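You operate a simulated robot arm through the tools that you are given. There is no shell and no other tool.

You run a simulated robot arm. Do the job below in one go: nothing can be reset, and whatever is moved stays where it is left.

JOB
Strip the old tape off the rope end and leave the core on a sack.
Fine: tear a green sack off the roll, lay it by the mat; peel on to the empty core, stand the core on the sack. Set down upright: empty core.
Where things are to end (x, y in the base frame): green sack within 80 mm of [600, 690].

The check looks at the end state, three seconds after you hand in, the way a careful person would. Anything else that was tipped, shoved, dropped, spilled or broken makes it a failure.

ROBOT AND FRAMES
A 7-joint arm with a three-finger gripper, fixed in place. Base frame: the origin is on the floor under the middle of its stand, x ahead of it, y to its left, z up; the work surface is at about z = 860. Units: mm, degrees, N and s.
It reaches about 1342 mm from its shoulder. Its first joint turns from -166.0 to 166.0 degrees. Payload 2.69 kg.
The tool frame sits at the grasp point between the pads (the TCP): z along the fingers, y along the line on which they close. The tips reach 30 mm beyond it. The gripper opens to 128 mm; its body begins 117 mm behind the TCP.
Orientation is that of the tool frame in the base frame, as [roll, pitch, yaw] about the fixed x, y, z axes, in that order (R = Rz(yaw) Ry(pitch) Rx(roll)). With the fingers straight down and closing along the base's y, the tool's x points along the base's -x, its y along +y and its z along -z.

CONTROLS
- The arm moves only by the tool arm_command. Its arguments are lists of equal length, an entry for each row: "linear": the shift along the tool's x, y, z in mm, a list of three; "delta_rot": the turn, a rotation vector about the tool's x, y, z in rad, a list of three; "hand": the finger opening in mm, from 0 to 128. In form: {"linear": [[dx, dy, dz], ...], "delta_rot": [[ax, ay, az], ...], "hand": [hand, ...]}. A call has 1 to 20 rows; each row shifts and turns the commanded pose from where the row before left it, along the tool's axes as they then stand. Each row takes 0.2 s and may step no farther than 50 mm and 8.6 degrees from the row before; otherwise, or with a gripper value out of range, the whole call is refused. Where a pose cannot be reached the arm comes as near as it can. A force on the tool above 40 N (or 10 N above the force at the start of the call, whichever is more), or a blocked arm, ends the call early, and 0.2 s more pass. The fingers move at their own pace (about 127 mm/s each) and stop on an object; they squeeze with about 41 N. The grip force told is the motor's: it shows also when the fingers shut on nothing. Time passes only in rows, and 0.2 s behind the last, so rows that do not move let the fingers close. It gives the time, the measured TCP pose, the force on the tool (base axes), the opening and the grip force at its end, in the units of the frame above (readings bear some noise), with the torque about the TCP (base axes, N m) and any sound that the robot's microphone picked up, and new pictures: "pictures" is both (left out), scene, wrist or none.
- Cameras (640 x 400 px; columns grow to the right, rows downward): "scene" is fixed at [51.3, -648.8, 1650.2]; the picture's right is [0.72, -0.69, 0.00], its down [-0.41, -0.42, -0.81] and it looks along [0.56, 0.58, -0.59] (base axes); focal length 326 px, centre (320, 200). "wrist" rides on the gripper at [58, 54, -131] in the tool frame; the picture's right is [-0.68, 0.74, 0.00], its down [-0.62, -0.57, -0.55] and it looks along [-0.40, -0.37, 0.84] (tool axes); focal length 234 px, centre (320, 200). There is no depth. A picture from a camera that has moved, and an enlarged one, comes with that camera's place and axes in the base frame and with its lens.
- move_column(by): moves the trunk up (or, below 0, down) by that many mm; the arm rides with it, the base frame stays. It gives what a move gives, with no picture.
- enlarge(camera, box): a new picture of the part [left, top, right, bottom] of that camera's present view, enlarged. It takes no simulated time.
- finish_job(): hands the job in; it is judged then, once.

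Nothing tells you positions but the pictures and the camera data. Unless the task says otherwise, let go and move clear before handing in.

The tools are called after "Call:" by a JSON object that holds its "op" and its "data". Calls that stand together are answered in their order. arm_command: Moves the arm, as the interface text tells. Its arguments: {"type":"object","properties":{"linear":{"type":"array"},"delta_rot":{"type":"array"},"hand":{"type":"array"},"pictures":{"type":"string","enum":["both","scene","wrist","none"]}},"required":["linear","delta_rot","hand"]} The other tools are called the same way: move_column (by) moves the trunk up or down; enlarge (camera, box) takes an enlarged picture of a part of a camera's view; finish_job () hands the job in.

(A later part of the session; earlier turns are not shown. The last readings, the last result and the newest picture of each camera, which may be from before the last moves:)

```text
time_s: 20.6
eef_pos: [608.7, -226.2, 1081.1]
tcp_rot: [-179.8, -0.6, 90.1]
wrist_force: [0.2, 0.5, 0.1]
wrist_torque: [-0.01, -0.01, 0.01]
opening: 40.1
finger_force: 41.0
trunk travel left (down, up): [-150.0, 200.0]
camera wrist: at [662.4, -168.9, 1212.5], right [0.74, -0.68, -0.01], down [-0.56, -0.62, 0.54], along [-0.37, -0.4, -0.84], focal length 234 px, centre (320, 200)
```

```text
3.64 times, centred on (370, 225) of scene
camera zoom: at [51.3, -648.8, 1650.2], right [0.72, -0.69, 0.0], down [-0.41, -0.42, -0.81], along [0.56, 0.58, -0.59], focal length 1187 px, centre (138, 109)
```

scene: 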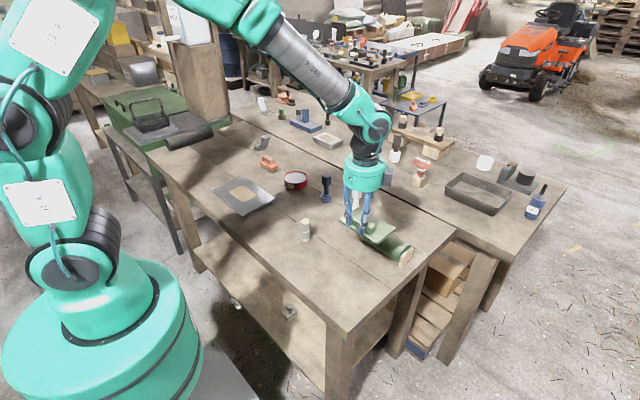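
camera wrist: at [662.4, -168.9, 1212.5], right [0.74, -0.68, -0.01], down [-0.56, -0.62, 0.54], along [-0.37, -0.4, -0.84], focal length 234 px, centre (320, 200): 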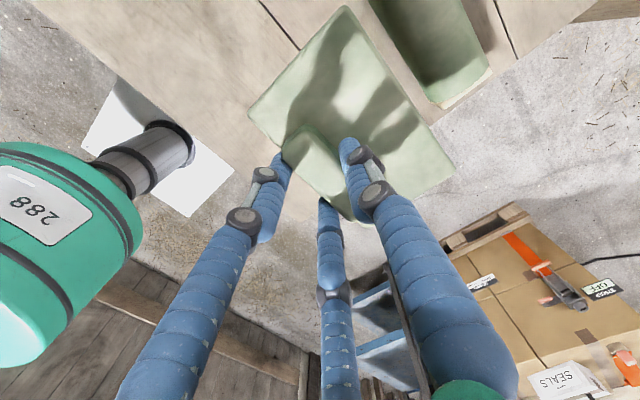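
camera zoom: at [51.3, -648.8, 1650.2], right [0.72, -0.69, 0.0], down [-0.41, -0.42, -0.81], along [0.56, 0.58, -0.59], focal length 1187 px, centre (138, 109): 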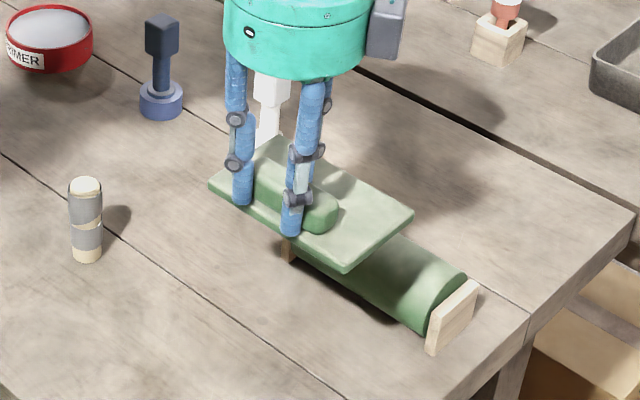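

The sack is torn off and held; the roll is intact. I'll carry it at this height to above (600, 690), passing well over the other items.

Call:
{"op": "arm_command", "data": {"linear": [[10, -2, 0], [20, -2, 0], [30, -2, 0], [35, -2, 0], [38, -2, 0], [38, -2, 0], [38, -2, 0], [38, -2, 0], [38, -2, 0], [38, -2, 0], [38, -2, 0], [38, -2, 0], [38, -2, 0], [38, -2, 0], [38, -2, 0], [38, -2, 0], [38, -2, 0], [30, -2, 0], [20, -2, 0], [10, -2, 0]], "delta_rot": [[0, 0, 0], [0, 0, 0], [0, 0, 0], [0, 0, 0], [0, 0, 0], [0, 0, 0], [0, 0, 0], [0, 0, 0], [0, 0, 0], [0, 0, 0], [0, 0, 0], [0, 0, 0], [0, 0, 0], [0, 0, 0], [0, 0, 0], [0, 0, 0], [0, 0, 0], [0, 0, 0], [0, 0, 0], [0, 0, 0]], "hand": [20, 20, 20, 20, 20, 20, 20, 20, 20, 20, 20, 20, 20, 20, 20, 20, 20, 20, 20, 20], "pictures": "both"}}

```text
time_s: 24.8
eef_pos: [568.1, 422.8, 1086.8]
tcp_rot: [-179.9, -0.7, 90.1]
wrist_force: [0.6, 0.5, -0.4]
wrist_torque: [0.02, 0.04, 0.0]
opening: 39.9
finger_force: 40.8
trunk travel left (down, up): [-150.0, 200.0]
camera wrist: at [621.1, 480.0, 1219.0], right [0.74, -0.68, -0.01], down [-0.56, -0.62, 0.54], along [-0.37, -0.4, -0.84], focal length 234 px, centre (320, 200)
```

scene: 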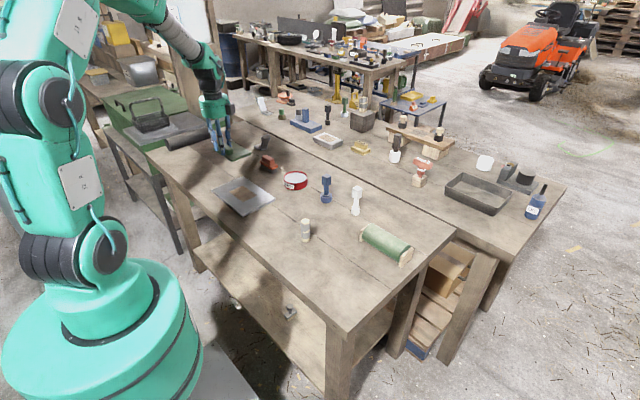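
wrist: 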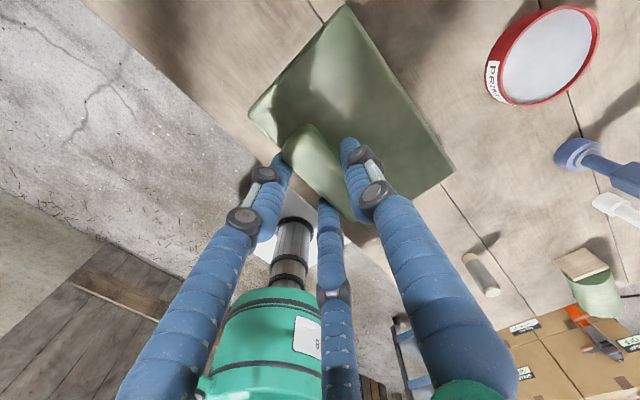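

Carrying on in +y to above the target spot.

Call:
{"op": "arm_command", "data": {"linear": [[20, 0, 0], [35, 0, 0], [38, 0, 0], [38, 0, 0], [38, 0, 0], [38, 0, 0], [35, 0, 0], [20, 0, 0], [10, 0, 0], [0, 0, 0]], "delta_rot": [[0, 0, 0], [0, 0, 0], [0, 0, 0], [0, 0, 0], [0, 0, 0], [0, 0, 0], [0, 0, 0], [0, 0, 0], [0, 0, 0], [0, 0, 0]], "hand": [20, 20, 20, 20, 20, 20, 20, 20, 20, 20], "pictures": "both"}}

Call:
{"op": "enlarge", "data": {"camera": "scene", "box": [120, 80, 280, 200]}}

```text
time_s: 27.0
eef_pos: [566.6, 695.5, 1088.9]
tcp_rot: [-180.0, -0.6, 90.2]
wrist_force: [-0.5, 0.4, -0.3]
wrist_torque: [0.01, -0.03, -0.01]
opening: 39.9
finger_force: 41.5
trunk travel left (down, up): [-150.0, 200.0]
camera wrist: at [621.0, 752.9, 1221.7], right [0.74, -0.68, -0.01], down [-0.56, -0.62, 0.54], along [-0.37, -0.4, -0.84], focal length 234 px, centre (320, 200)
```

scene: 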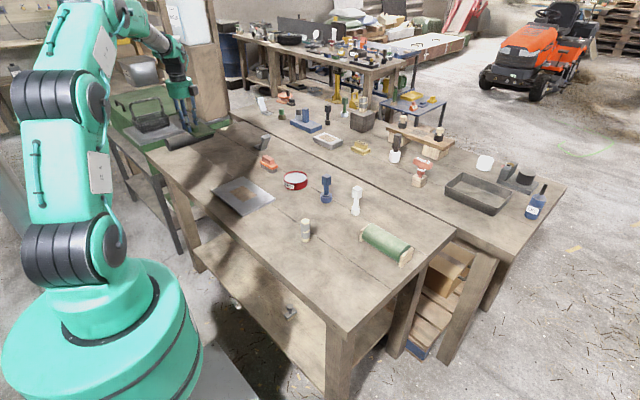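
wrist: 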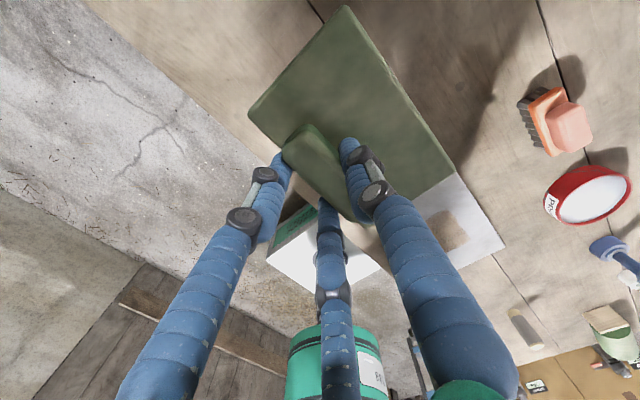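

```text
3.33 times, centred on (200, 140) of scene
camera zoom: at [51.3, -648.8, 1650.2], right [0.72, -0.69, 0.0], down [-0.41, -0.42, -0.81], along [0.56, 0.58, -0.59], focal length 1088 px, centre (720, 400)
```

zoom: 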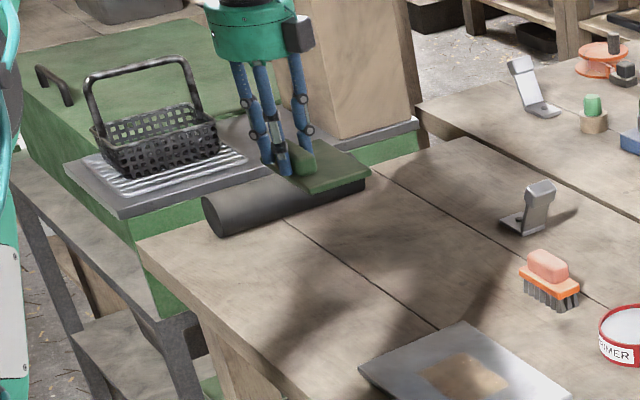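

The sack hangs over the free spot between the grey plate and the dark roll. I'll lower it, slowly at the end until the bench is felt.

Call:
{"op": "arm_command", "data": {"linear": [[0, 0, 30], [0, 0, 40], [0, 0, 40], [0, 0, 30], [0, 0, 20], [0, 0, 10], [0, 0, 0]], "delta_rot": [[0, 0, 0], [0, 0, 0], [0, 0, 0], [0, 0, 0], [0, 0, 0], [0, 0, 0], [0, 0, 0]], "hand": [20, 20, 20, 20, 20, 20, 20], "pictures": "both"}}

Call:
{"op": "enlarge", "data": {"camera": "scene", "box": [160, 100, 280, 200]}}

```text
time_s: 28.6
eef_pos: [567.5, 697.7, 918.8]
tcp_rot: [-179.9, -0.6, 90.0]
wrist_force: [0.2, -0.7, -0.6]
wrist_torque: [-0.02, 0.03, 0.0]
opening: 39.9
finger_force: 40.9
trunk travel left (down, up): [-150.0, 200.0]
camera wrist: at [620.8, 755.1, 1050.9], right [0.74, -0.68, -0.01], down [-0.56, -0.62, 0.54], along [-0.37, -0.4, -0.84], focal length 234 px, centre (320, 200)
```

scene: 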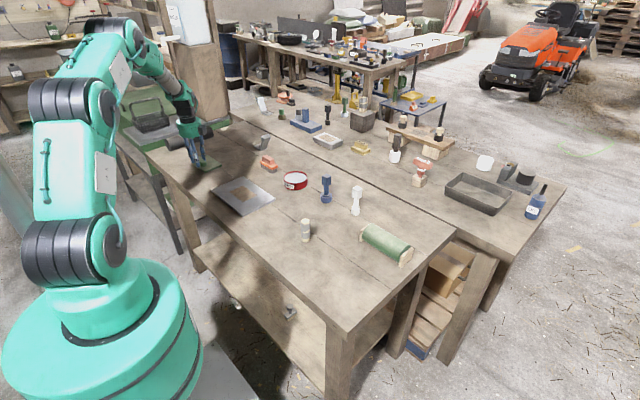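
wrist: 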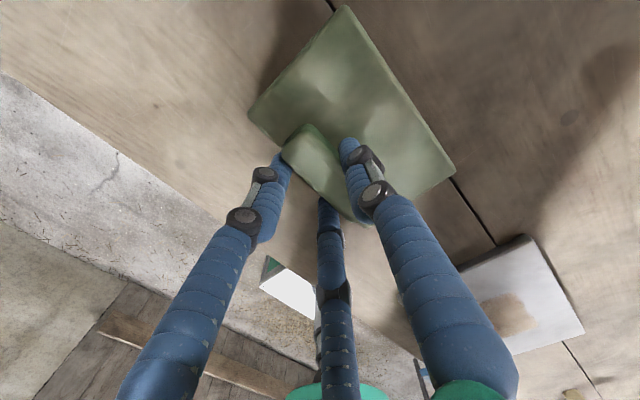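

```text
4.00 times, centred on (220, 150) of scene
camera zoom: at [51.3, -648.8, 1650.2], right [0.72, -0.69, 0.0], down [-0.41, -0.42, -0.81], along [0.56, 0.58, -0.59], focal length 1306 px, centre (720, 400)
```

zoom: 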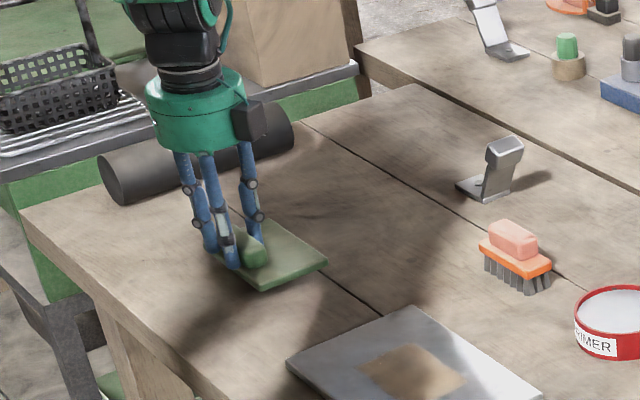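

Lowering the last bit in small steps until the bench takes it.

Call:
{"op": "arm_command", "data": {"linear": [[0, 0, 4], [0, 0, 4], [0, 0, 3], [0, 0, 0]], "delta_rot": [[0, 0, 0], [0, 0, 0], [0, 0, 0], [0, 0, 0]], "hand": [20, 20, 20, 20], "pictures": "none"}}

Call:
{"op": "arm_command", "data": {"linear": [[0, 0, 1.5], [0, 0, 0]], "delta_rot": [[0, 0, 0], [0, 0, 0]], "hand": [20, 20], "pictures": "none"}}

```text
time_s: 29.6
eef_pos: [566.6, 698.1, 909.1]
tcp_rot: [179.9, -0.6, 90.1]
wrist_force: [1.0, -0.3, -0.5]
wrist_torque: [0.0, -0.02, 0.01]
opening: 40.2
finger_force: 41.0
trunk travel left (down, up): [-150.0, 200.0]
```

```text
time_s: 30.2
eef_pos: [567.3, 697.0, 907.7]
tcp_rot: [179.9, -0.6, 90.2]
wrist_force: [0.6, 0.3, -1.7]
wrist_torque: [-0.02, 0.0, 0.01]
opening: 40.1
finger_force: 41.2
trunk travel left (down, up): [-150.0, 200.0]
```

Call:
{"op": "arm_command", "data": {"linear": [[0, 0, 1.5], [0, 0, 0]], "delta_rot": [[0, 0, 0], [0, 0, 0]], "hand": [20, 20], "pictures": "none"}}

Call:
{"op": "arm_command", "data": {"linear": [[0, 0, 1.5], [0, 0, 0]], "delta_rot": [[0, 0, 0], [0, 0, 0]], "hand": [20, 20], "pictures": "wrist"}}

```text
time_s: 30.8
eef_pos: [567.8, 696.7, 906.3]
tcp_rot: [-180.0, -0.6, 90.1]
wrist_force: [0.1, -0.1, -0.8]
wrist_torque: [0.01, 0.04, 0.0]
opening: 39.9
finger_force: 40.7
trunk travel left (down, up): [-150.0, 200.0]
```

```text
time_s: 31.4
eef_pos: [567.9, 698.1, 903.8]
tcp_rot: [-180.0, -0.8, 90.1]
wrist_force: [-1.9, -0.8, 5.2]
wrist_torque: [-0.24, -0.01, -0.05]
opening: 40.2
finger_force: 41.1
trunk travel left (down, up): [-150.0, 200.0]
camera wrist: at [620.9, 754.6, 1037.1], right [0.74, -0.68, -0.01], down [-0.56, -0.62, 0.54], along [-0.37, -0.4, -0.84], focal length 234 px, centre (320, 200)
```

wrist: 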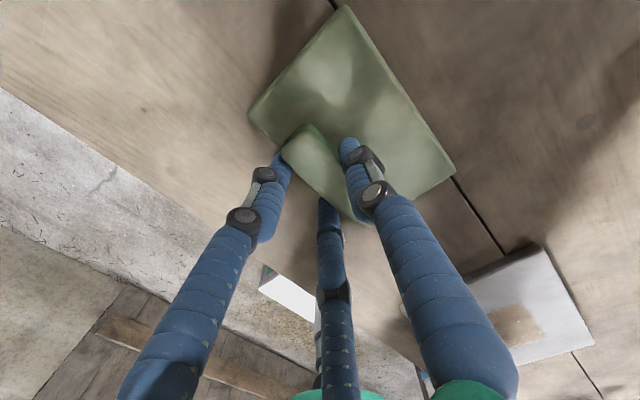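

The bench has taken the sack (5 N up). I'll open and rise straight up.

Call:
{"op": "arm_command", "data": {"linear": [[0, 0, 0], [0, 0, 0], [0, 0, 0], [0, 0, -10], [0, 0, -20], [0, 0, -30], [0, 0, -40], [0, 0, -40], [0, 0, -40], [0, 0, 0]], "delta_rot": [[0, 0, 0], [0, 0, 0], [0, 0, 0], [0, 0, 0], [0, 0, 0], [0, 0, 0], [0, 0, 0], [0, 0, 0], [0, 0, 0], [0, 0, 0]], "hand": [55, 74, 74, 74, 74, 74, 74, 74, 74, 74], "pictures": "both"}}

Call:
{"op": "enlarge", "data": {"camera": "scene", "box": [160, 100, 280, 200]}}

Call:
{"op": "enlarge", "data": {"camera": "wrist", "box": [200, 80, 440, 230]}}

```text
time_s: 33.6
eef_pos: [566.0, 693.8, 1085.1]
tcp_rot: [179.9, -0.6, 90.1]
wrist_force: [-0.6, 0.7, 0.0]
wrist_torque: [0.02, -0.02, 0.0]
opening: 73.9
finger_force: 0.0
trunk travel left (down, up): [-150.0, 200.0]
camera wrist: at [620.6, 752.3, 1217.4], right [0.74, -0.68, -0.01], down [-0.56, -0.62, 0.54], along [-0.37, -0.4, -0.84], focal length 234 px, centre (320, 200)
```

scene: 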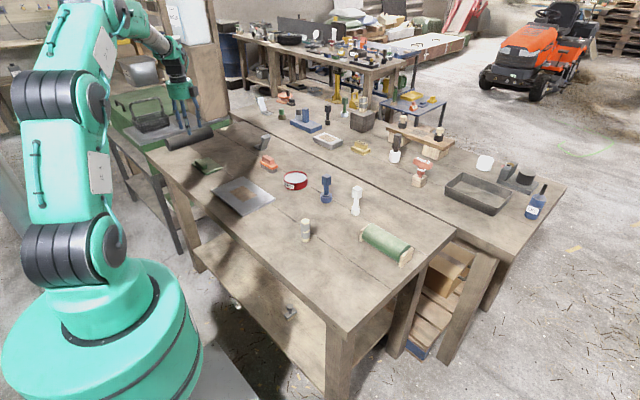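
wrist: 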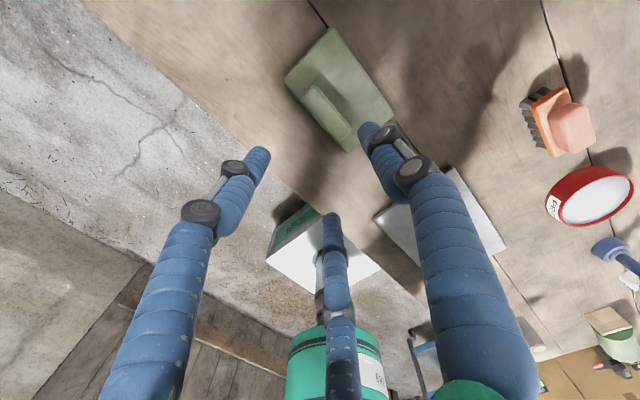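

```text
4.00 times, centred on (220, 150) of scene
camera zoom: at [51.3, -648.8, 1650.2], right [0.72, -0.69, 0.0], down [-0.41, -0.42, -0.81], along [0.56, 0.58, -0.59], focal length 1306 px, centre (720, 400)
```

zoom: 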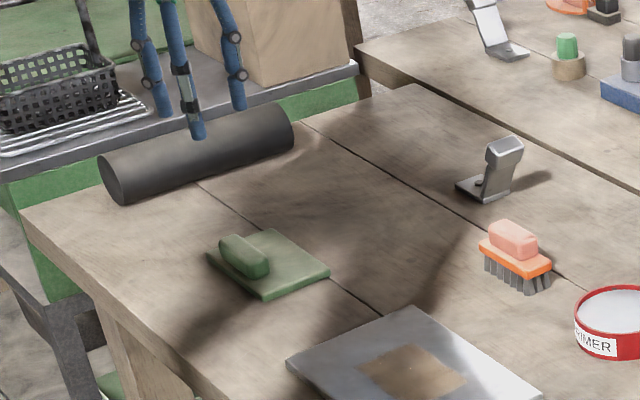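

```text
2.67 times, centred on (320, 155) of wrist
camera zoom: at [620.6, 752.3, 1217.4], right [0.74, -0.68, -0.01], down [-0.56, -0.62, 0.54], along [-0.37, -0.4, -0.84], focal length 624 px, centre (320, 320)
```

zoom: 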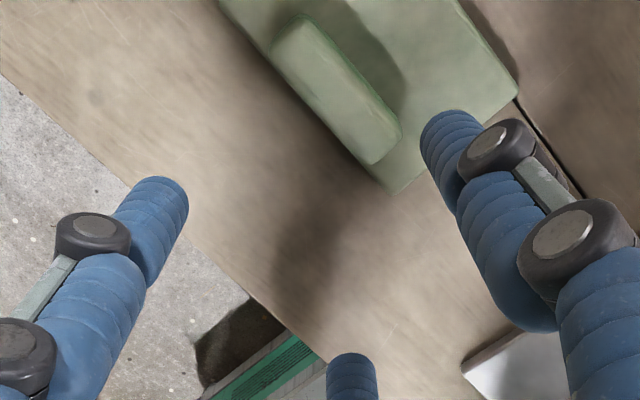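

The sack lies flat with its centre at about (599, 691). Next I'll go back over the taped cylinder near (600, -9), high enough to clear everything.

Call:
{"op": "arm_command", "data": {"linear": [[-15, 1.5, 0], [-30, 1.5, 0], [-38, 1.5, 0], [-38, 1.5, 0], [-38, 1.5, 0], [-38, 1.5, 0], [-38, 1.5, 0], [-38, 1.5, 0], [-38, 1.5, 0], [-38, 1.5, 0], [-38, 1.5, 0], [-38, 1.5, 0], [-38, 1.5, 0], [-38, 1.5, 0], [-38, 1.5, 0], [-38, 1.5, 0], [-38, 1.5, 0], [-38, 1.5, 0], [-38, 1.5, 0], [-13, 1.5, 0]], "delta_rot": [[0, 0, 0], [0, 0, 0], [0, 0, 0], [0, 0, 0], [0, 0, 0], [0, 0, 0], [0, 0, 0], [0, 0, 0], [0, 0, 0], [0, 0, 0], [0, 0, 0], [0, 0, 0], [0, 0, 0], [0, 0, 0], [0, 0, 0], [0, 0, 0], [0, 0, 0], [0, 0, 0], [0, 0, 0], [0, 0, 0]], "hand": [74, 74, 74, 74, 74, 74, 74, 74, 74, 74, 74, 74, 74, 74, 74, 74, 74, 74, 74, 74], "pictures": "both"}}

Call:
{"op": "enlarge", "data": {"camera": "wrist", "box": [240, 80, 400, 180]}}

```text
time_s: 37.8
eef_pos: [598.9, -9.7, 1077.4]
tcp_rot: [-179.9, -0.7, 90.1]
wrist_force: [0.2, -0.2, -0.4]
wrist_torque: [0.01, -0.04, -0.01]
opening: 74.1
finger_force: 0.1
trunk travel left (down, up): [-150.0, 200.0]
camera wrist: at [652.2, 47.5, 1208.3], right [0.74, -0.67, -0.01], down [-0.56, -0.62, 0.54], along [-0.37, -0.4, -0.84], focal length 234 px, centre (320, 200)
```

scene: 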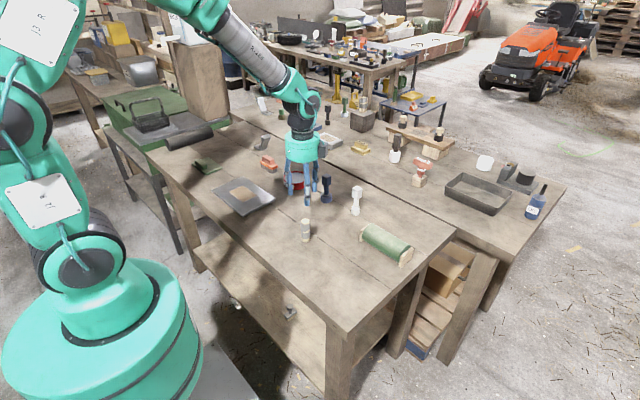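
wrist: 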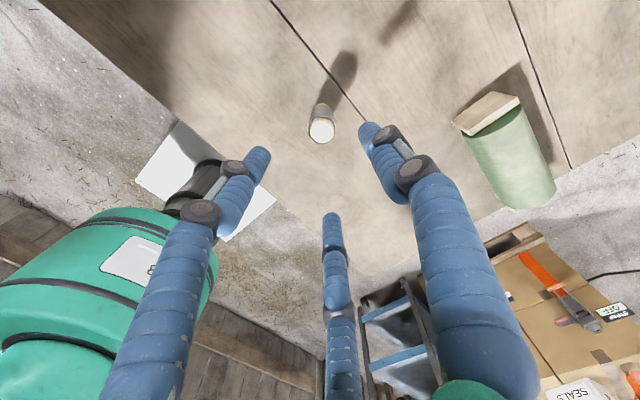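

```text
4.00 times, centred on (320, 130) of wrist
camera zoom: at [652.2, 47.5, 1208.3], right [0.74, -0.67, -0.01], down [-0.56, -0.62, 0.54], along [-0.37, -0.4, -0.84], focal length 937 px, centre (320, 480)
```

zoom: 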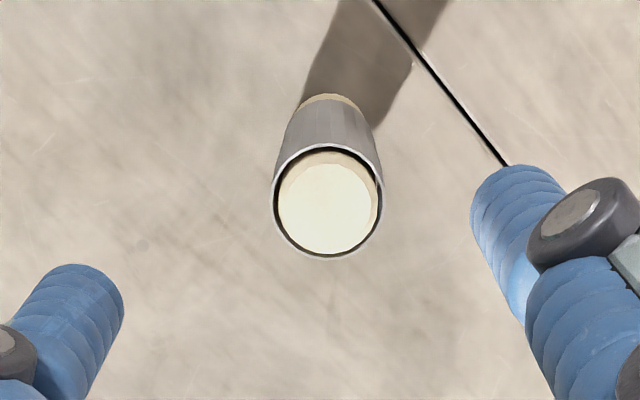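

The cylinder stands at about (599, -10), right under the tool. I'll go down so that only the upper band (z ≈ 908–942) is between the fingertips.

Call:
{"op": "arm_command", "data": {"linear": [[0, 0, 30], [0, 0, 30], [0, 0, 30], [0, 0, 20], [0, 0, 15], [0, 0, 8], [0, 0, 0]], "delta_rot": [[0, 0, 0], [0, 0, 0], [0, 0, 0], [0, 0, 0], [0, 0, 0], [0, 0, 0], [0, 0, 0]], "hand": [74, 74, 74, 74, 74, 74, 74], "pictures": "both"}}

Call:
{"op": "enlarge", "data": {"camera": "scene", "box": [280, 195, 336, 250]}}

Call:
{"op": "enlarge", "data": {"camera": "wrist", "box": [240, 110, 400, 210]}}

```text
time_s: 39.4
eef_pos: [598.5, -8.5, 943.8]
tcp_rot: [-179.9, -0.6, 90.2]
wrist_force: [-0.5, 0.4, 0.2]
wrist_torque: [0.01, 0.04, -0.03]
opening: 73.9
finger_force: 0.0
trunk travel left (down, up): [-150.0, 200.0]
camera wrist: at [652.3, 49.5, 1075.5], right [0.74, -0.68, -0.01], down [-0.56, -0.62, 0.54], along [-0.37, -0.4, -0.84], focal length 234 px, centre (320, 200)
```

scene: 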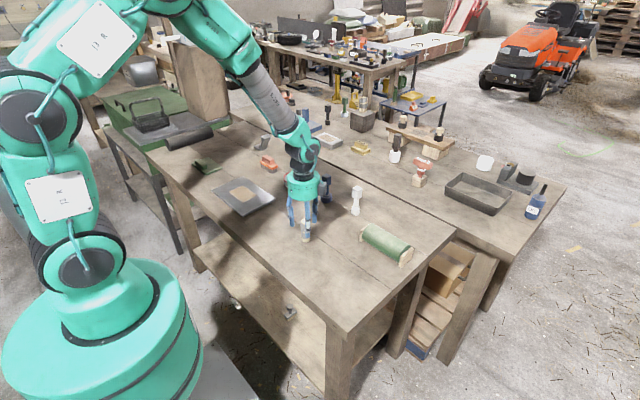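
wrist: 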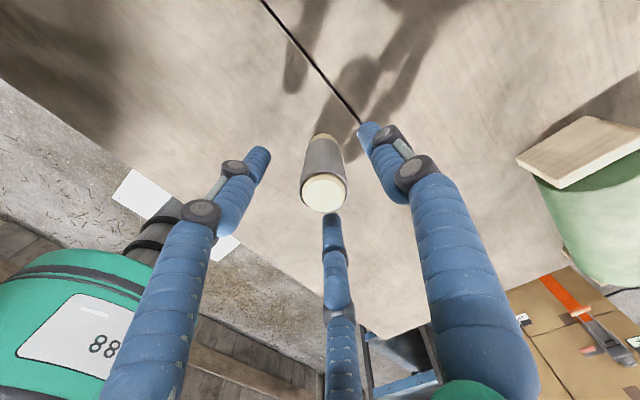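

```text
7.27 times, centred on (308, 222) of scene
camera zoom: at [51.3, -648.8, 1650.2], right [0.72, -0.69, 0.0], down [-0.41, -0.42, -0.81], along [0.56, 0.58, -0.59], focal length 2374 px, centre (407, 36)
```

zoom: 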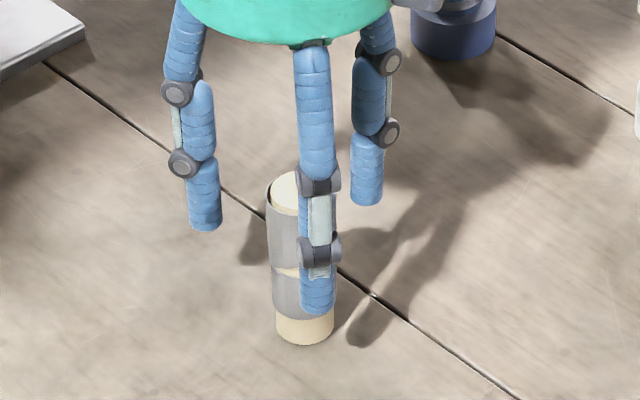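

```text
4.00 times, centred on (320, 160) of wrist
camera zoom: at [652.3, 49.5, 1075.5], right [0.74, -0.68, -0.01], down [-0.56, -0.62, 0.54], along [-0.37, -0.4, -0.84], focal length 937 px, centre (320, 360)
```

zoom: 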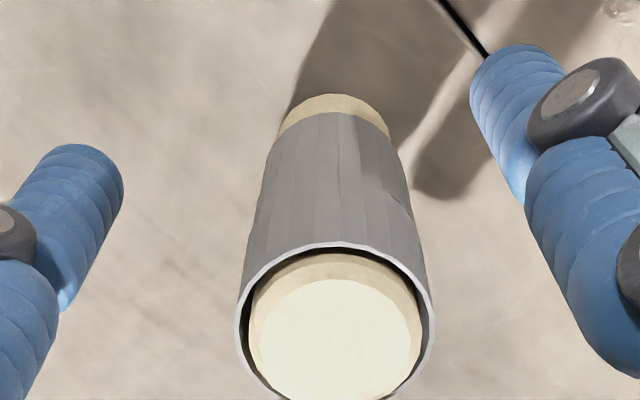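

The fingertips surround the upper band. I'll close gently on it.

Call:
{"op": "arm_command", "data": {"linear": [[0.3, 0.5, 0], [0, 0, 0], [0, 0, 0], [0, 0, 0]], "delta_rot": [[0, 0, 0], [0, 0, 0], [0, 0, 0], [0, 0, 0]], "hand": [50, 40, 34, 25], "pictures": "wrist"}}

Call:
{"op": "enlarge", "data": {"camera": "wrist", "box": [240, 110, 400, 210]}}

Call:
{"op": "enlarge", "data": {"camera": "scene", "box": [280, 195, 336, 250]}}

```text
time_s: 40.4
eef_pos: [598.1, -8.1, 943.4]
tcp_rot: [-179.8, -0.6, 90.1]
wrist_force: [-1.2, -7.6, -0.6]
wrist_torque: [-0.28, 0.05, 0.0]
opening: 29.2
finger_force: 45.0
trunk travel left (down, up): [-150.0, 200.0]
camera wrist: at [652.7, 49.2, 1075.4], right [0.74, -0.68, -0.01], down [-0.56, -0.62, 0.54], along [-0.37, -0.4, -0.84], focal length 234 px, centre (320, 200)
```

wrist: 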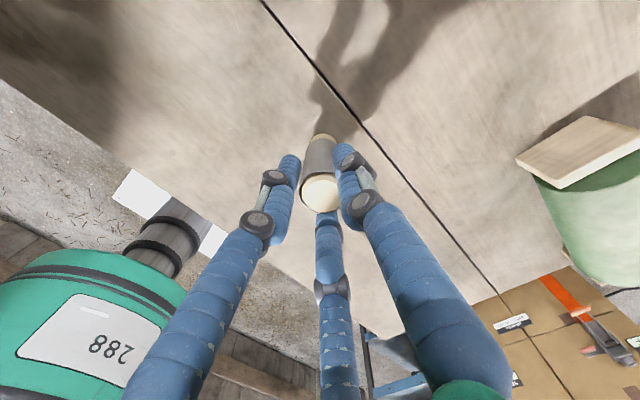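

```text
4.00 times, centred on (320, 160) of wrist
camera zoom: at [652.7, 49.2, 1075.4], right [0.74, -0.68, -0.01], down [-0.56, -0.62, 0.54], along [-0.37, -0.4, -0.84], focal length 937 px, centre (320, 360)
```

zoom: 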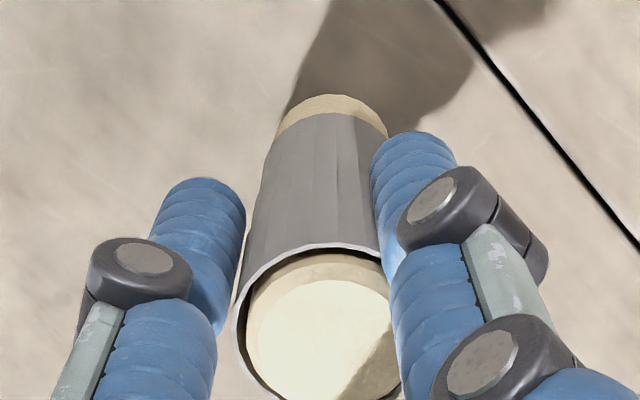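

```text
7.27 times, centred on (308, 222) of scene
camera zoom: at [51.3, -648.8, 1650.2], right [0.72, -0.69, 0.0], down [-0.41, -0.42, -0.81], along [0.56, 0.58, -0.59], focal length 2374 px, centre (407, 36)
```

zoom: 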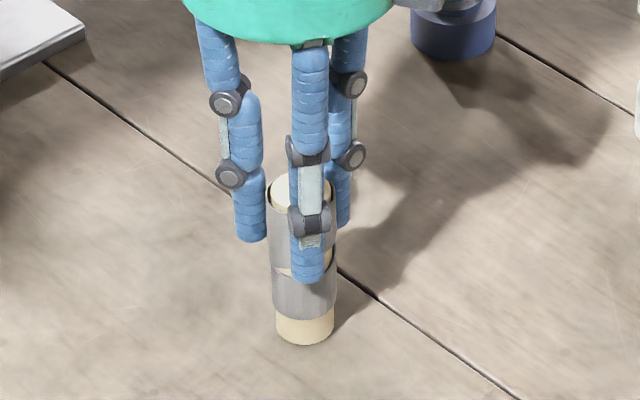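

The band is held and the cylinder resists sideways with about 7.6 N, so the core seems firmly seated. I'll centre the hand on it by moving about 2 mm to -y.

Call:
{"op": "arm_command", "data": {"linear": [[-1, 0.5, 0], [-1, 0.5, 0], [0, 0, 0]], "delta_rot": [[0, 0, 0], [0, 0, 0], [0, 0, 0]], "hand": [25, 25, 25], "pictures": "wrist"}}

Call:
{"op": "enlarge", "data": {"camera": "wrist", "box": [240, 110, 400, 210]}}

```text
time_s: 41.2
eef_pos: [599.0, -7.5, 943.5]
tcp_rot: [-179.9, -0.7, 90.1]
wrist_force: [-8.9, 13.2, 1.9]
wrist_torque: [0.38, 0.36, 0.05]
opening: 28.9
finger_force: 45.1
trunk travel left (down, up): [-150.0, 200.0]
camera wrist: at [652.8, 49.2, 1075.4], right [0.74, -0.68, -0.01], down [-0.56, -0.62, 0.54], along [-0.37, -0.4, -0.84], focal length 234 px, centre (320, 200)
```

wrist: 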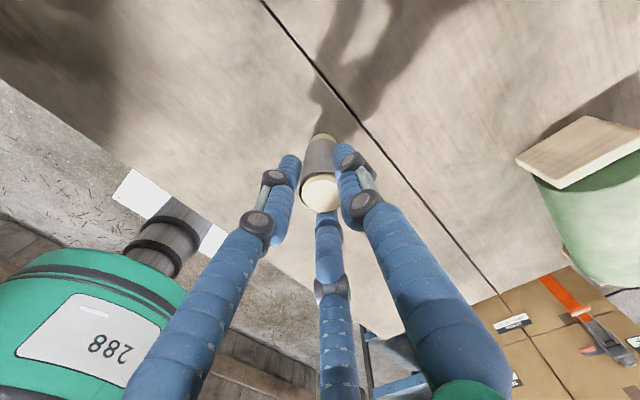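

```text
4.00 times, centred on (320, 160) of wrist
camera zoom: at [652.8, 49.2, 1075.4], right [0.74, -0.68, -0.01], down [-0.56, -0.62, 0.54], along [-0.37, -0.4, -0.84], focal length 937 px, centre (320, 360)
```

zoom: 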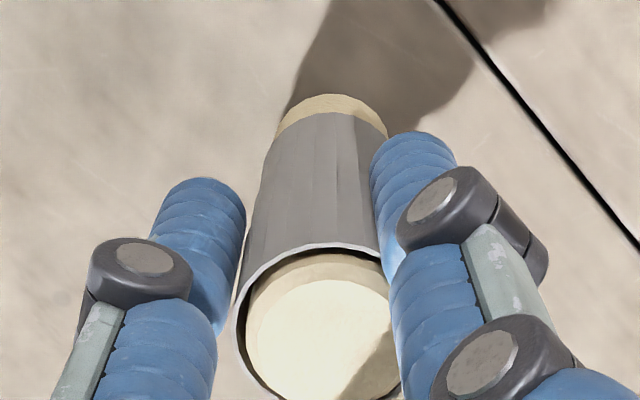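

The cylinder is indeed anchored. I'll undo most of that shift to remove the sideways load, then pull up a little and read the force.

Call:
{"op": "arm_command", "data": {"linear": [[1.2, -0.8, 0], [0, 0, 0]], "delta_rot": [[0, 0, 0], [0, 0, 0]], "hand": [25, 25], "pictures": "none"}}

Call:
{"op": "arm_command", "data": {"linear": [[0, 0, -2], [0, 0, 0]], "delta_rot": [[0, 0, 0], [0, 0, 0]], "hand": [25, 25], "pictures": "none"}}

```text
time_s: 41.8
eef_pos: [599.1, -8.5, 942.6]
tcp_rot: [180.0, -0.6, 90.0]
wrist_force: [-3.1, 1.4, -3.3]
wrist_torque: [-0.05, 0.19, 0.23]
opening: 29.1
finger_force: 44.8
trunk travel left (down, up): [-150.0, 200.0]
```

```text
time_s: 42.4
eef_pos: [599.8, -8.1, 943.6]
tcp_rot: [-179.8, -0.6, 90.0]
wrist_force: [4.6, -4.5, -30.3]
wrist_torque: [-0.03, 0.02, 0.44]
opening: 28.7
finger_force: 45.2
trunk travel left (down, up): [-150.0, 200.0]
```

A 2 mm pull met 30 N without movement, so a straight lift doesn't free it; a vertical torque also appeared, hinting that the tape unwinds. I'll relax the lift and try a small counter-clockwise turn.

Call:
{"op": "arm_command", "data": {"linear": [[0, 0, 2], [0, 0, 0]], "delta_rot": [[0, 0, 0], [0, 0, 0]], "hand": [25, 25], "pictures": "none"}}

Call:
{"op": "arm_command", "data": {"linear": [[0, 0, 0], [0, 0, 0]], "delta_rot": [[0, 0, -0.05], [0, 0, 0]], "hand": [25, 25], "pictures": "none"}}

```text
time_s: 43.0
eef_pos: [600.1, -9.6, 942.8]
tcp_rot: [-179.9, -0.6, 90.0]
wrist_force: [-4.0, -7.5, -10.3]
wrist_torque: [-0.18, 0.33, 0.08]
opening: 28.7
finger_force: 45.2
trunk travel left (down, up): [-150.0, 200.0]
```

```text
time_s: 43.6
eef_pos: [599.4, -9.6, 943.6]
tcp_rot: [-179.9, -0.7, 93.1]
wrist_force: [-4.2, -23.6, -7.6]
wrist_torque: [-0.71, 0.32, -0.16]
opening: 28.3
finger_force: 45.3
trunk travel left (down, up): [-150.0, 200.0]
```

The turn of 3° went through with little torque. I'll look at whether the tape moved with the fingers, and ease the sideways load.

Call:
{"op": "arm_command", "data": {"linear": [[-1.5, 0, 0], [0, 0, 0]], "delta_rot": [[0, 0, 0], [0, 0, 0]], "hand": [25, 25], "pictures": "none"}}

Call:
{"op": "enlarge", "data": {"camera": "wrist", "box": [240, 110, 400, 210]}}

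Call:
{"op": "enlarge", "data": {"camera": "scene", "box": [280, 195, 336, 250]}}

```text
time_s: 44.2
eef_pos: [598.2, -9.0, 942.7]
tcp_rot: [180.0, -0.6, 93.0]
wrist_force: [-3.0, -1.8, -5.5]
wrist_torque: [-0.14, 0.24, 0.32]
opening: 28.0
finger_force: 45.0
trunk travel left (down, up): [-150.0, 200.0]
```

```text
4.00 times, centred on (320, 160) of wrist
camera zoom: at [650.1, 50.7, 1075.5], right [0.77, -0.64, -0.01], down [-0.53, -0.65, 0.54], along [-0.35, -0.41, -0.84], focal length 937 px, centre (320, 360)
```

zoom: 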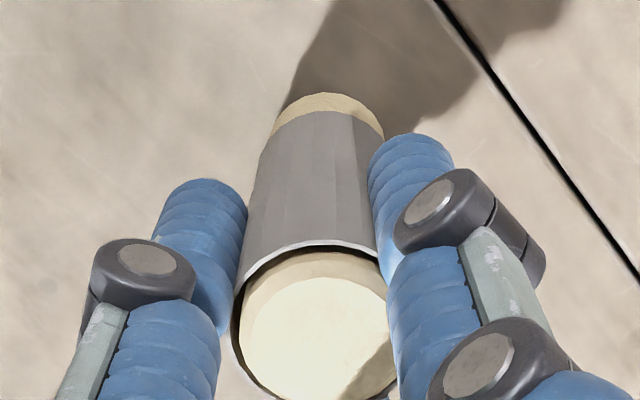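

```text
7.27 times, centred on (308, 222) of scene
camera zoom: at [51.3, -648.8, 1650.2], right [0.72, -0.69, 0.0], down [-0.41, -0.42, -0.81], along [0.56, 0.58, -0.59], focal length 2374 px, centre (407, 36)
```

zoom: 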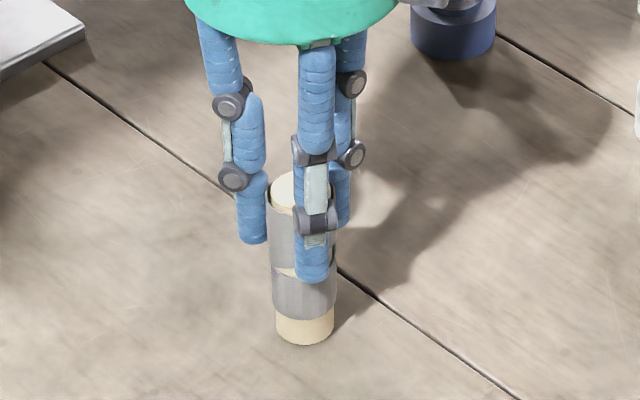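

I'll turn on counter-clockwise by about 17° in small rows and check the slit position afterwards.

Call:
{"op": "arm_command", "data": {"linear": [[0, 0, 0], [0, 0, 0], [0, 0, 0], [0, 0, 0], [0, 0, 0], [0, 0, 0]], "delta_rot": [[0, 0, -0.06], [0, 0, -0.06], [0, 0, -0.06], [0, 0, -0.06], [0, 0, -0.06], [0, 0, 0]], "hand": [25, 25, 25, 25, 25, 25], "pictures": "none"}}

Call:
{"op": "enlarge", "data": {"camera": "wrist", "box": [240, 110, 400, 210]}}

Call:
{"op": "enlarge", "data": {"camera": "scene", "box": [280, 195, 336, 250]}}

```text
time_s: 45.6
eef_pos: [600.0, -10.6, 944.2]
tcp_rot: [179.7, -0.6, 110.3]
wrist_force: [6.6, -14.9, -5.5]
wrist_torque: [-0.46, -0.17, 0.02]
opening: 26.5
finger_force: 45.3
trunk travel left (down, up): [-150.0, 200.0]
```

```text
4.00 times, centred on (320, 160) of wrist
camera zoom: at [630.2, 62.1, 1075.9], right [0.93, -0.38, 0.0], down [-0.32, -0.78, 0.54], along [-0.21, -0.5, -0.84], focal length 937 px, centre (320, 360)
```

zoom: 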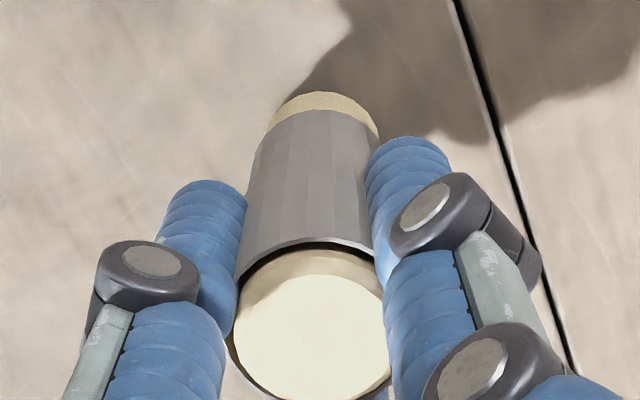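

```text
7.27 times, centred on (308, 222) of scene
camera zoom: at [51.3, -648.8, 1650.2], right [0.72, -0.69, 0.0], down [-0.41, -0.42, -0.81], along [0.56, 0.58, -0.59], focal length 2374 px, centre (407, 36)
```

zoom: 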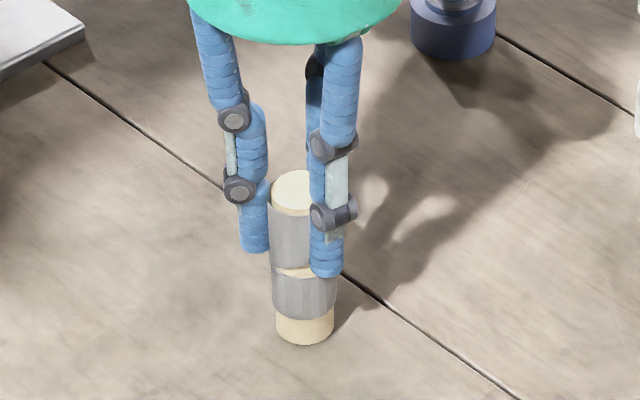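

I'll zoom in tightly to compare the slit's position with the starting picture.

Call:
{"op": "enlarge", "data": {"camera": "scene", "box": [292, 212, 320, 244]}}

Call:
{"op": "enlarge", "data": {"camera": "wrist", "box": [285, 120, 365, 220]}}

```text
12.50 times, centred on (306, 228) of scene
camera zoom: at [51.3, -648.8, 1650.2], right [0.72, -0.69, 0.0], down [-0.41, -0.42, -0.81], along [0.56, 0.58, -0.59], focal length 4080 px, centre (495, -150)
```

zoom: 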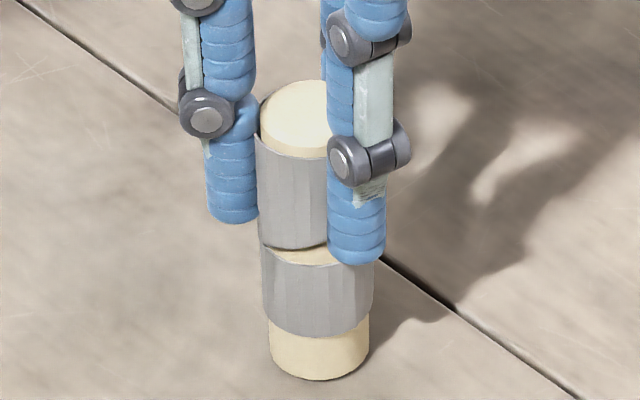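

```text
4.00 times, centred on (325, 170) of wrist
camera zoom: at [630.2, 62.1, 1075.9], right [0.93, -0.38, 0.0], down [-0.32, -0.78, 0.54], along [-0.21, -0.5, -0.84], focal length 937 px, centre (300, 320)
```

zoom: 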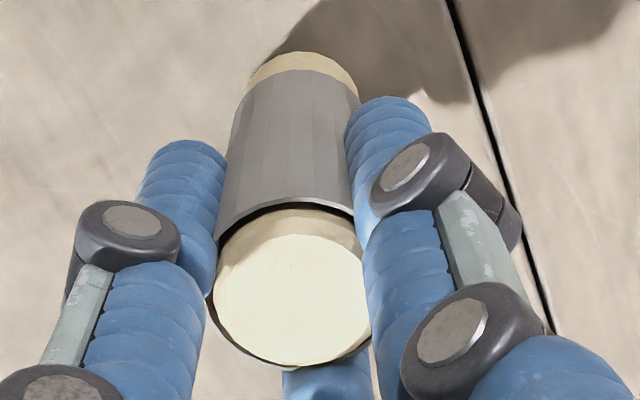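

The slit hasn't visibly turned with the fingers, though the opening crept from 29 to 26.5 mm. I'll ease the side load and turn further counter-clockwise, watching for a change.

Call:
{"op": "arm_command", "data": {"linear": [[-1.2, 0.2, 0], [0, 0, 0], [0, 0, 0], [0, 0, 0], [0, 0, 0], [0, 0, 0], [0, 0, 0], [0, 0, 0]], "delta_rot": [[0, 0, 0], [0, 0, -0.07], [0, 0, -0.07], [0, 0, -0.07], [0, 0, -0.07], [0, 0, -0.07], [0, 0, -0.07], [0, 0, 0]], "hand": [25, 25, 25, 25, 25, 25, 25, 25], "pictures": "none"}}

Call:
{"op": "enlarge", "data": {"camera": "scene", "box": [292, 212, 320, 244]}}

Call:
{"op": "enlarge", "data": {"camera": "wrist", "box": [285, 120, 365, 220]}}

```text
time_s: 47.4
eef_pos: [600.5, -11.1, 943.8]
tcp_rot: [179.6, -0.5, 134.3]
wrist_force: [5.1, 8.5, 2.4]
wrist_torque: [0.29, -0.14, 0.08]
opening: 26.5
finger_force: 44.9
trunk travel left (down, up): [-150.0, 200.0]
```

```text
12.50 times, centred on (306, 228) of scene
camera zoom: at [51.3, -648.8, 1650.2], right [0.72, -0.69, 0.0], down [-0.41, -0.42, -0.81], along [0.56, 0.58, -0.59], focal length 4080 px, centre (495, -150)
```

zoom: 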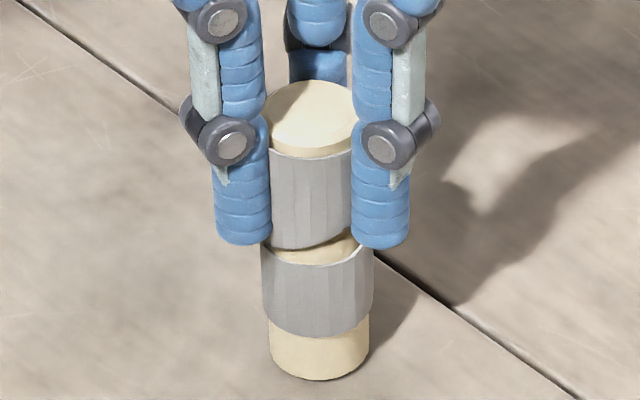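

```text
4.00 times, centred on (325, 170) of wrist
camera zoom: at [597.8, 68.0, 1075.8], right [1.0, 0.03, 0.0], down [0.03, -0.84, 0.54], along [0.02, -0.54, -0.84], focal length 937 px, centre (300, 320)
```

zoom: 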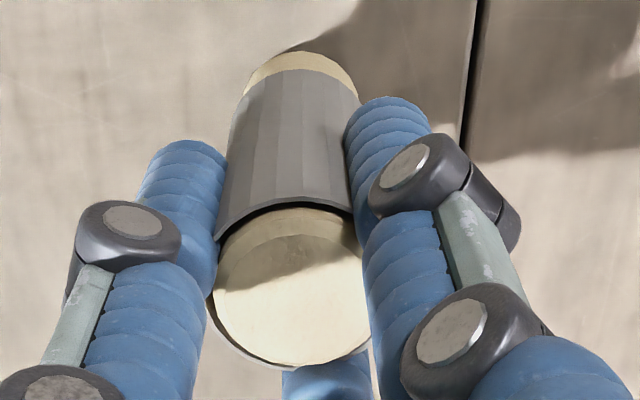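

I need to see whether the upper band itself is turning; I'll take a much tighter view of the slit.

Call:
{"op": "enlarge", "data": {"camera": "scene", "box": [299, 224, 315, 236]}}

Call:
{"op": "enlarge", "data": {"camera": "scene", "box": [296, 215, 318, 244]}}

```text
16.00 times, centred on (307, 230) of scene
camera zoom: at [51.3, -648.8, 1650.2], right [0.72, -0.69, 0.0], down [-0.41, -0.42, -0.81], along [0.56, 0.58, -0.59], focal length 5222 px, centre (528, -280)
```

zoom: 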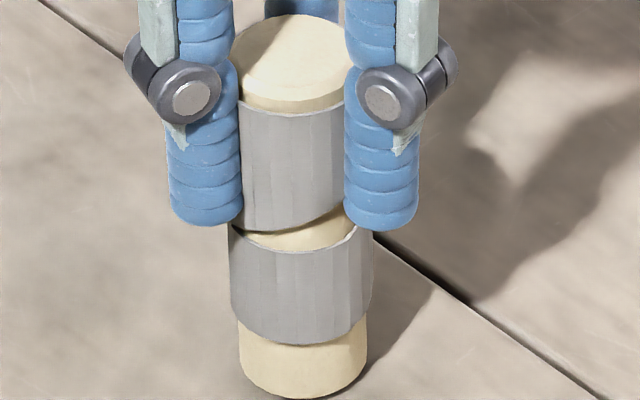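

```text
13.79 times, centred on (307, 230) of scene
camera zoom: at [51.3, -648.8, 1650.2], right [0.72, -0.69, 0.0], down [-0.41, -0.42, -0.81], along [0.56, 0.58, -0.59], focal length 4502 px, centre (499, -207)
```

zoom: 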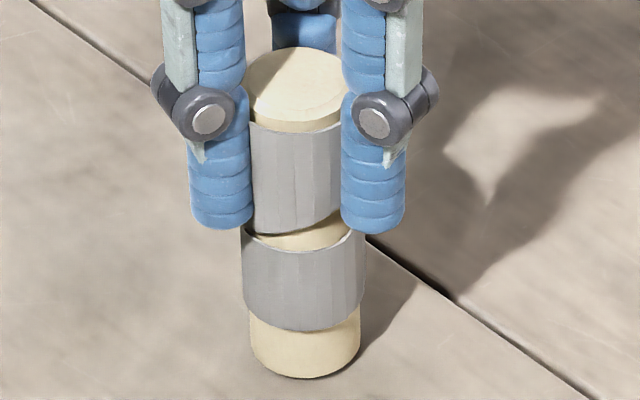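

The slit has stayed put, so the fingers slid round the tape; a plain lift (30 N) and a turn don't free it. I'll let go, rise and study the sleeve closely for a free tape end before trying again.

Call:
{"op": "arm_command", "data": {"linear": [[0, 0, 0], [0, 0, 0], [0, 0, 0], [0, 0, -20], [0, 0, -30], [0, 0, -30], [0, 0, -10], [0, 0, 0]], "delta_rot": [[0, 0, 0], [0, 0, 0], [0, 0, 0], [0, 0, 0], [0, 0, 0], [0, 0, 0], [0, 0, 0], [0, 0, 0]], "hand": [50, 80, 90, 90, 90, 90, 90, 90], "pictures": "wrist"}}

Call:
{"op": "enlarge", "data": {"camera": "wrist", "box": [290, 110, 350, 180]}}

Call:
{"op": "enlarge", "data": {"camera": "scene", "box": [296, 215, 318, 244]}}

```text
time_s: 49.2
eef_pos: [601.2, -12.3, 1034.4]
tcp_rot: [179.6, -0.5, 134.1]
wrist_force: [-0.2, 0.5, 0.0]
wrist_torque: [0.0, 0.0, -0.01]
opening: 90.1
finger_force: 0.0
trunk travel left (down, up): [-150.0, 200.0]
camera wrist: at [598.0, 66.5, 1165.7], right [1.0, 0.03, 0.0], down [0.02, -0.84, 0.54], along [0.01, -0.54, -0.84], focal length 234 px, centre (320, 200)
```

wrist: 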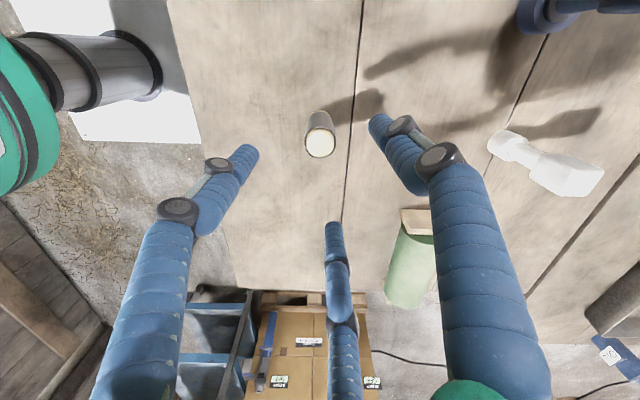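

```text
5.71 times, centred on (320, 145) of wrist
camera zoom: at [598.0, 66.5, 1165.7], right [1.0, 0.03, 0.0], down [0.02, -0.84, 0.54], along [0.01, -0.54, -0.84], focal length 1338 px, centre (320, 514)
```

zoom: 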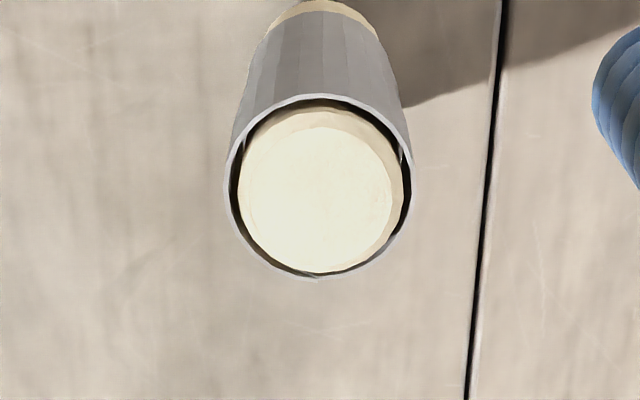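

```text
13.79 times, centred on (307, 230) of scene
camera zoom: at [51.3, -648.8, 1650.2], right [0.72, -0.69, 0.0], down [-0.41, -0.42, -0.81], along [0.56, 0.58, -0.59], focal length 4502 px, centre (499, -207)
```

zoom: 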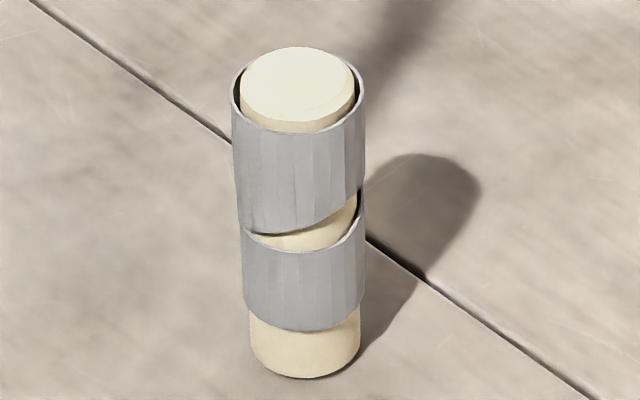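

The sleeve is unchanged. From above I notice a small step in the rim on the -y side, which may be the tape's end. I'll turn the wrist about 170° to look from that side.

Call:
{"op": "arm_command", "data": {"linear": [[0, 0, 0], [0, 0, 0], [0, 0, 0], [0, 0, 0], [0, 0, 0], [0, 0, 0], [0, 0, 0], [0, 0, 0], [0, 0, 0], [0, 0, 0], [0, 0, 0], [0, 0, 0], [0, 0, 0], [0, 0, 0], [0, 0, 0], [0, 0, 0], [0, 0, 0], [0, 0, 0], [0, 0, 0], [0, 0, 0]], "delta_rot": [[0, 0, -0.149], [0, 0, -0.149], [0, 0, -0.149], [0, 0, -0.149], [0, 0, -0.149], [0, 0, -0.149], [0, 0, -0.149], [0, 0, -0.149], [0, 0, -0.149], [0, 0, -0.149], [0, 0, -0.149], [0, 0, -0.149], [0, 0, -0.149], [0, 0, -0.149], [0, 0, -0.149], [0, 0, -0.149], [0, 0, -0.149], [0, 0, -0.149], [0, 0, -0.149], [0, 0, -0.149]], "hand": [90, 90, 90, 90, 90, 90, 90, 90, 90, 90, 90, 90, 90, 90, 90, 90, 90, 90, 90, 90], "pictures": "wrist"}}

Call:
{"op": "enlarge", "data": {"camera": "wrist", "box": [290, 110, 350, 180]}}

```text
time_s: 53.4
eef_pos: [600.4, -12.2, 1034.1]
tcp_rot: [-179.8, 0.5, -55.0]
wrist_force: [-0.7, 0.7, 1.0]
wrist_torque: [0.01, -0.02, 0.03]
opening: 89.9
finger_force: 0.0
trunk travel left (down, up): [-150.0, 200.0]
camera wrist: at [589.7, -91.3, 1164.4], right [-0.99, 0.13, 0.0], down [0.11, 0.82, 0.56], along [0.07, 0.55, -0.83], focal length 234 px, centre (320, 200)
```

wrist: 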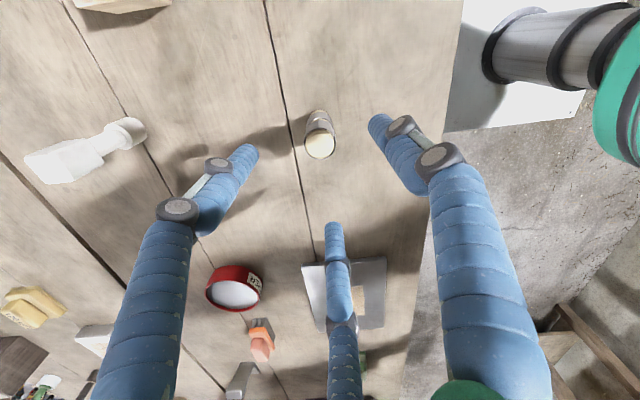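

```text
5.71 times, centred on (320, 145) of wrist
camera zoom: at [589.7, -91.3, 1164.4], right [-0.99, 0.13, 0.0], down [0.11, 0.82, 0.56], along [0.07, 0.55, -0.83], focal length 1338 px, centre (320, 514)
```

zoom: 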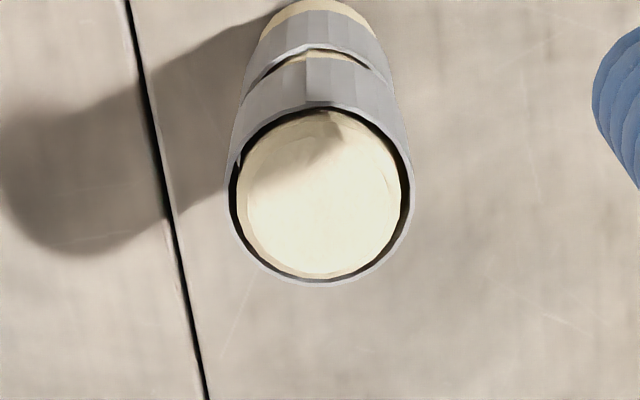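

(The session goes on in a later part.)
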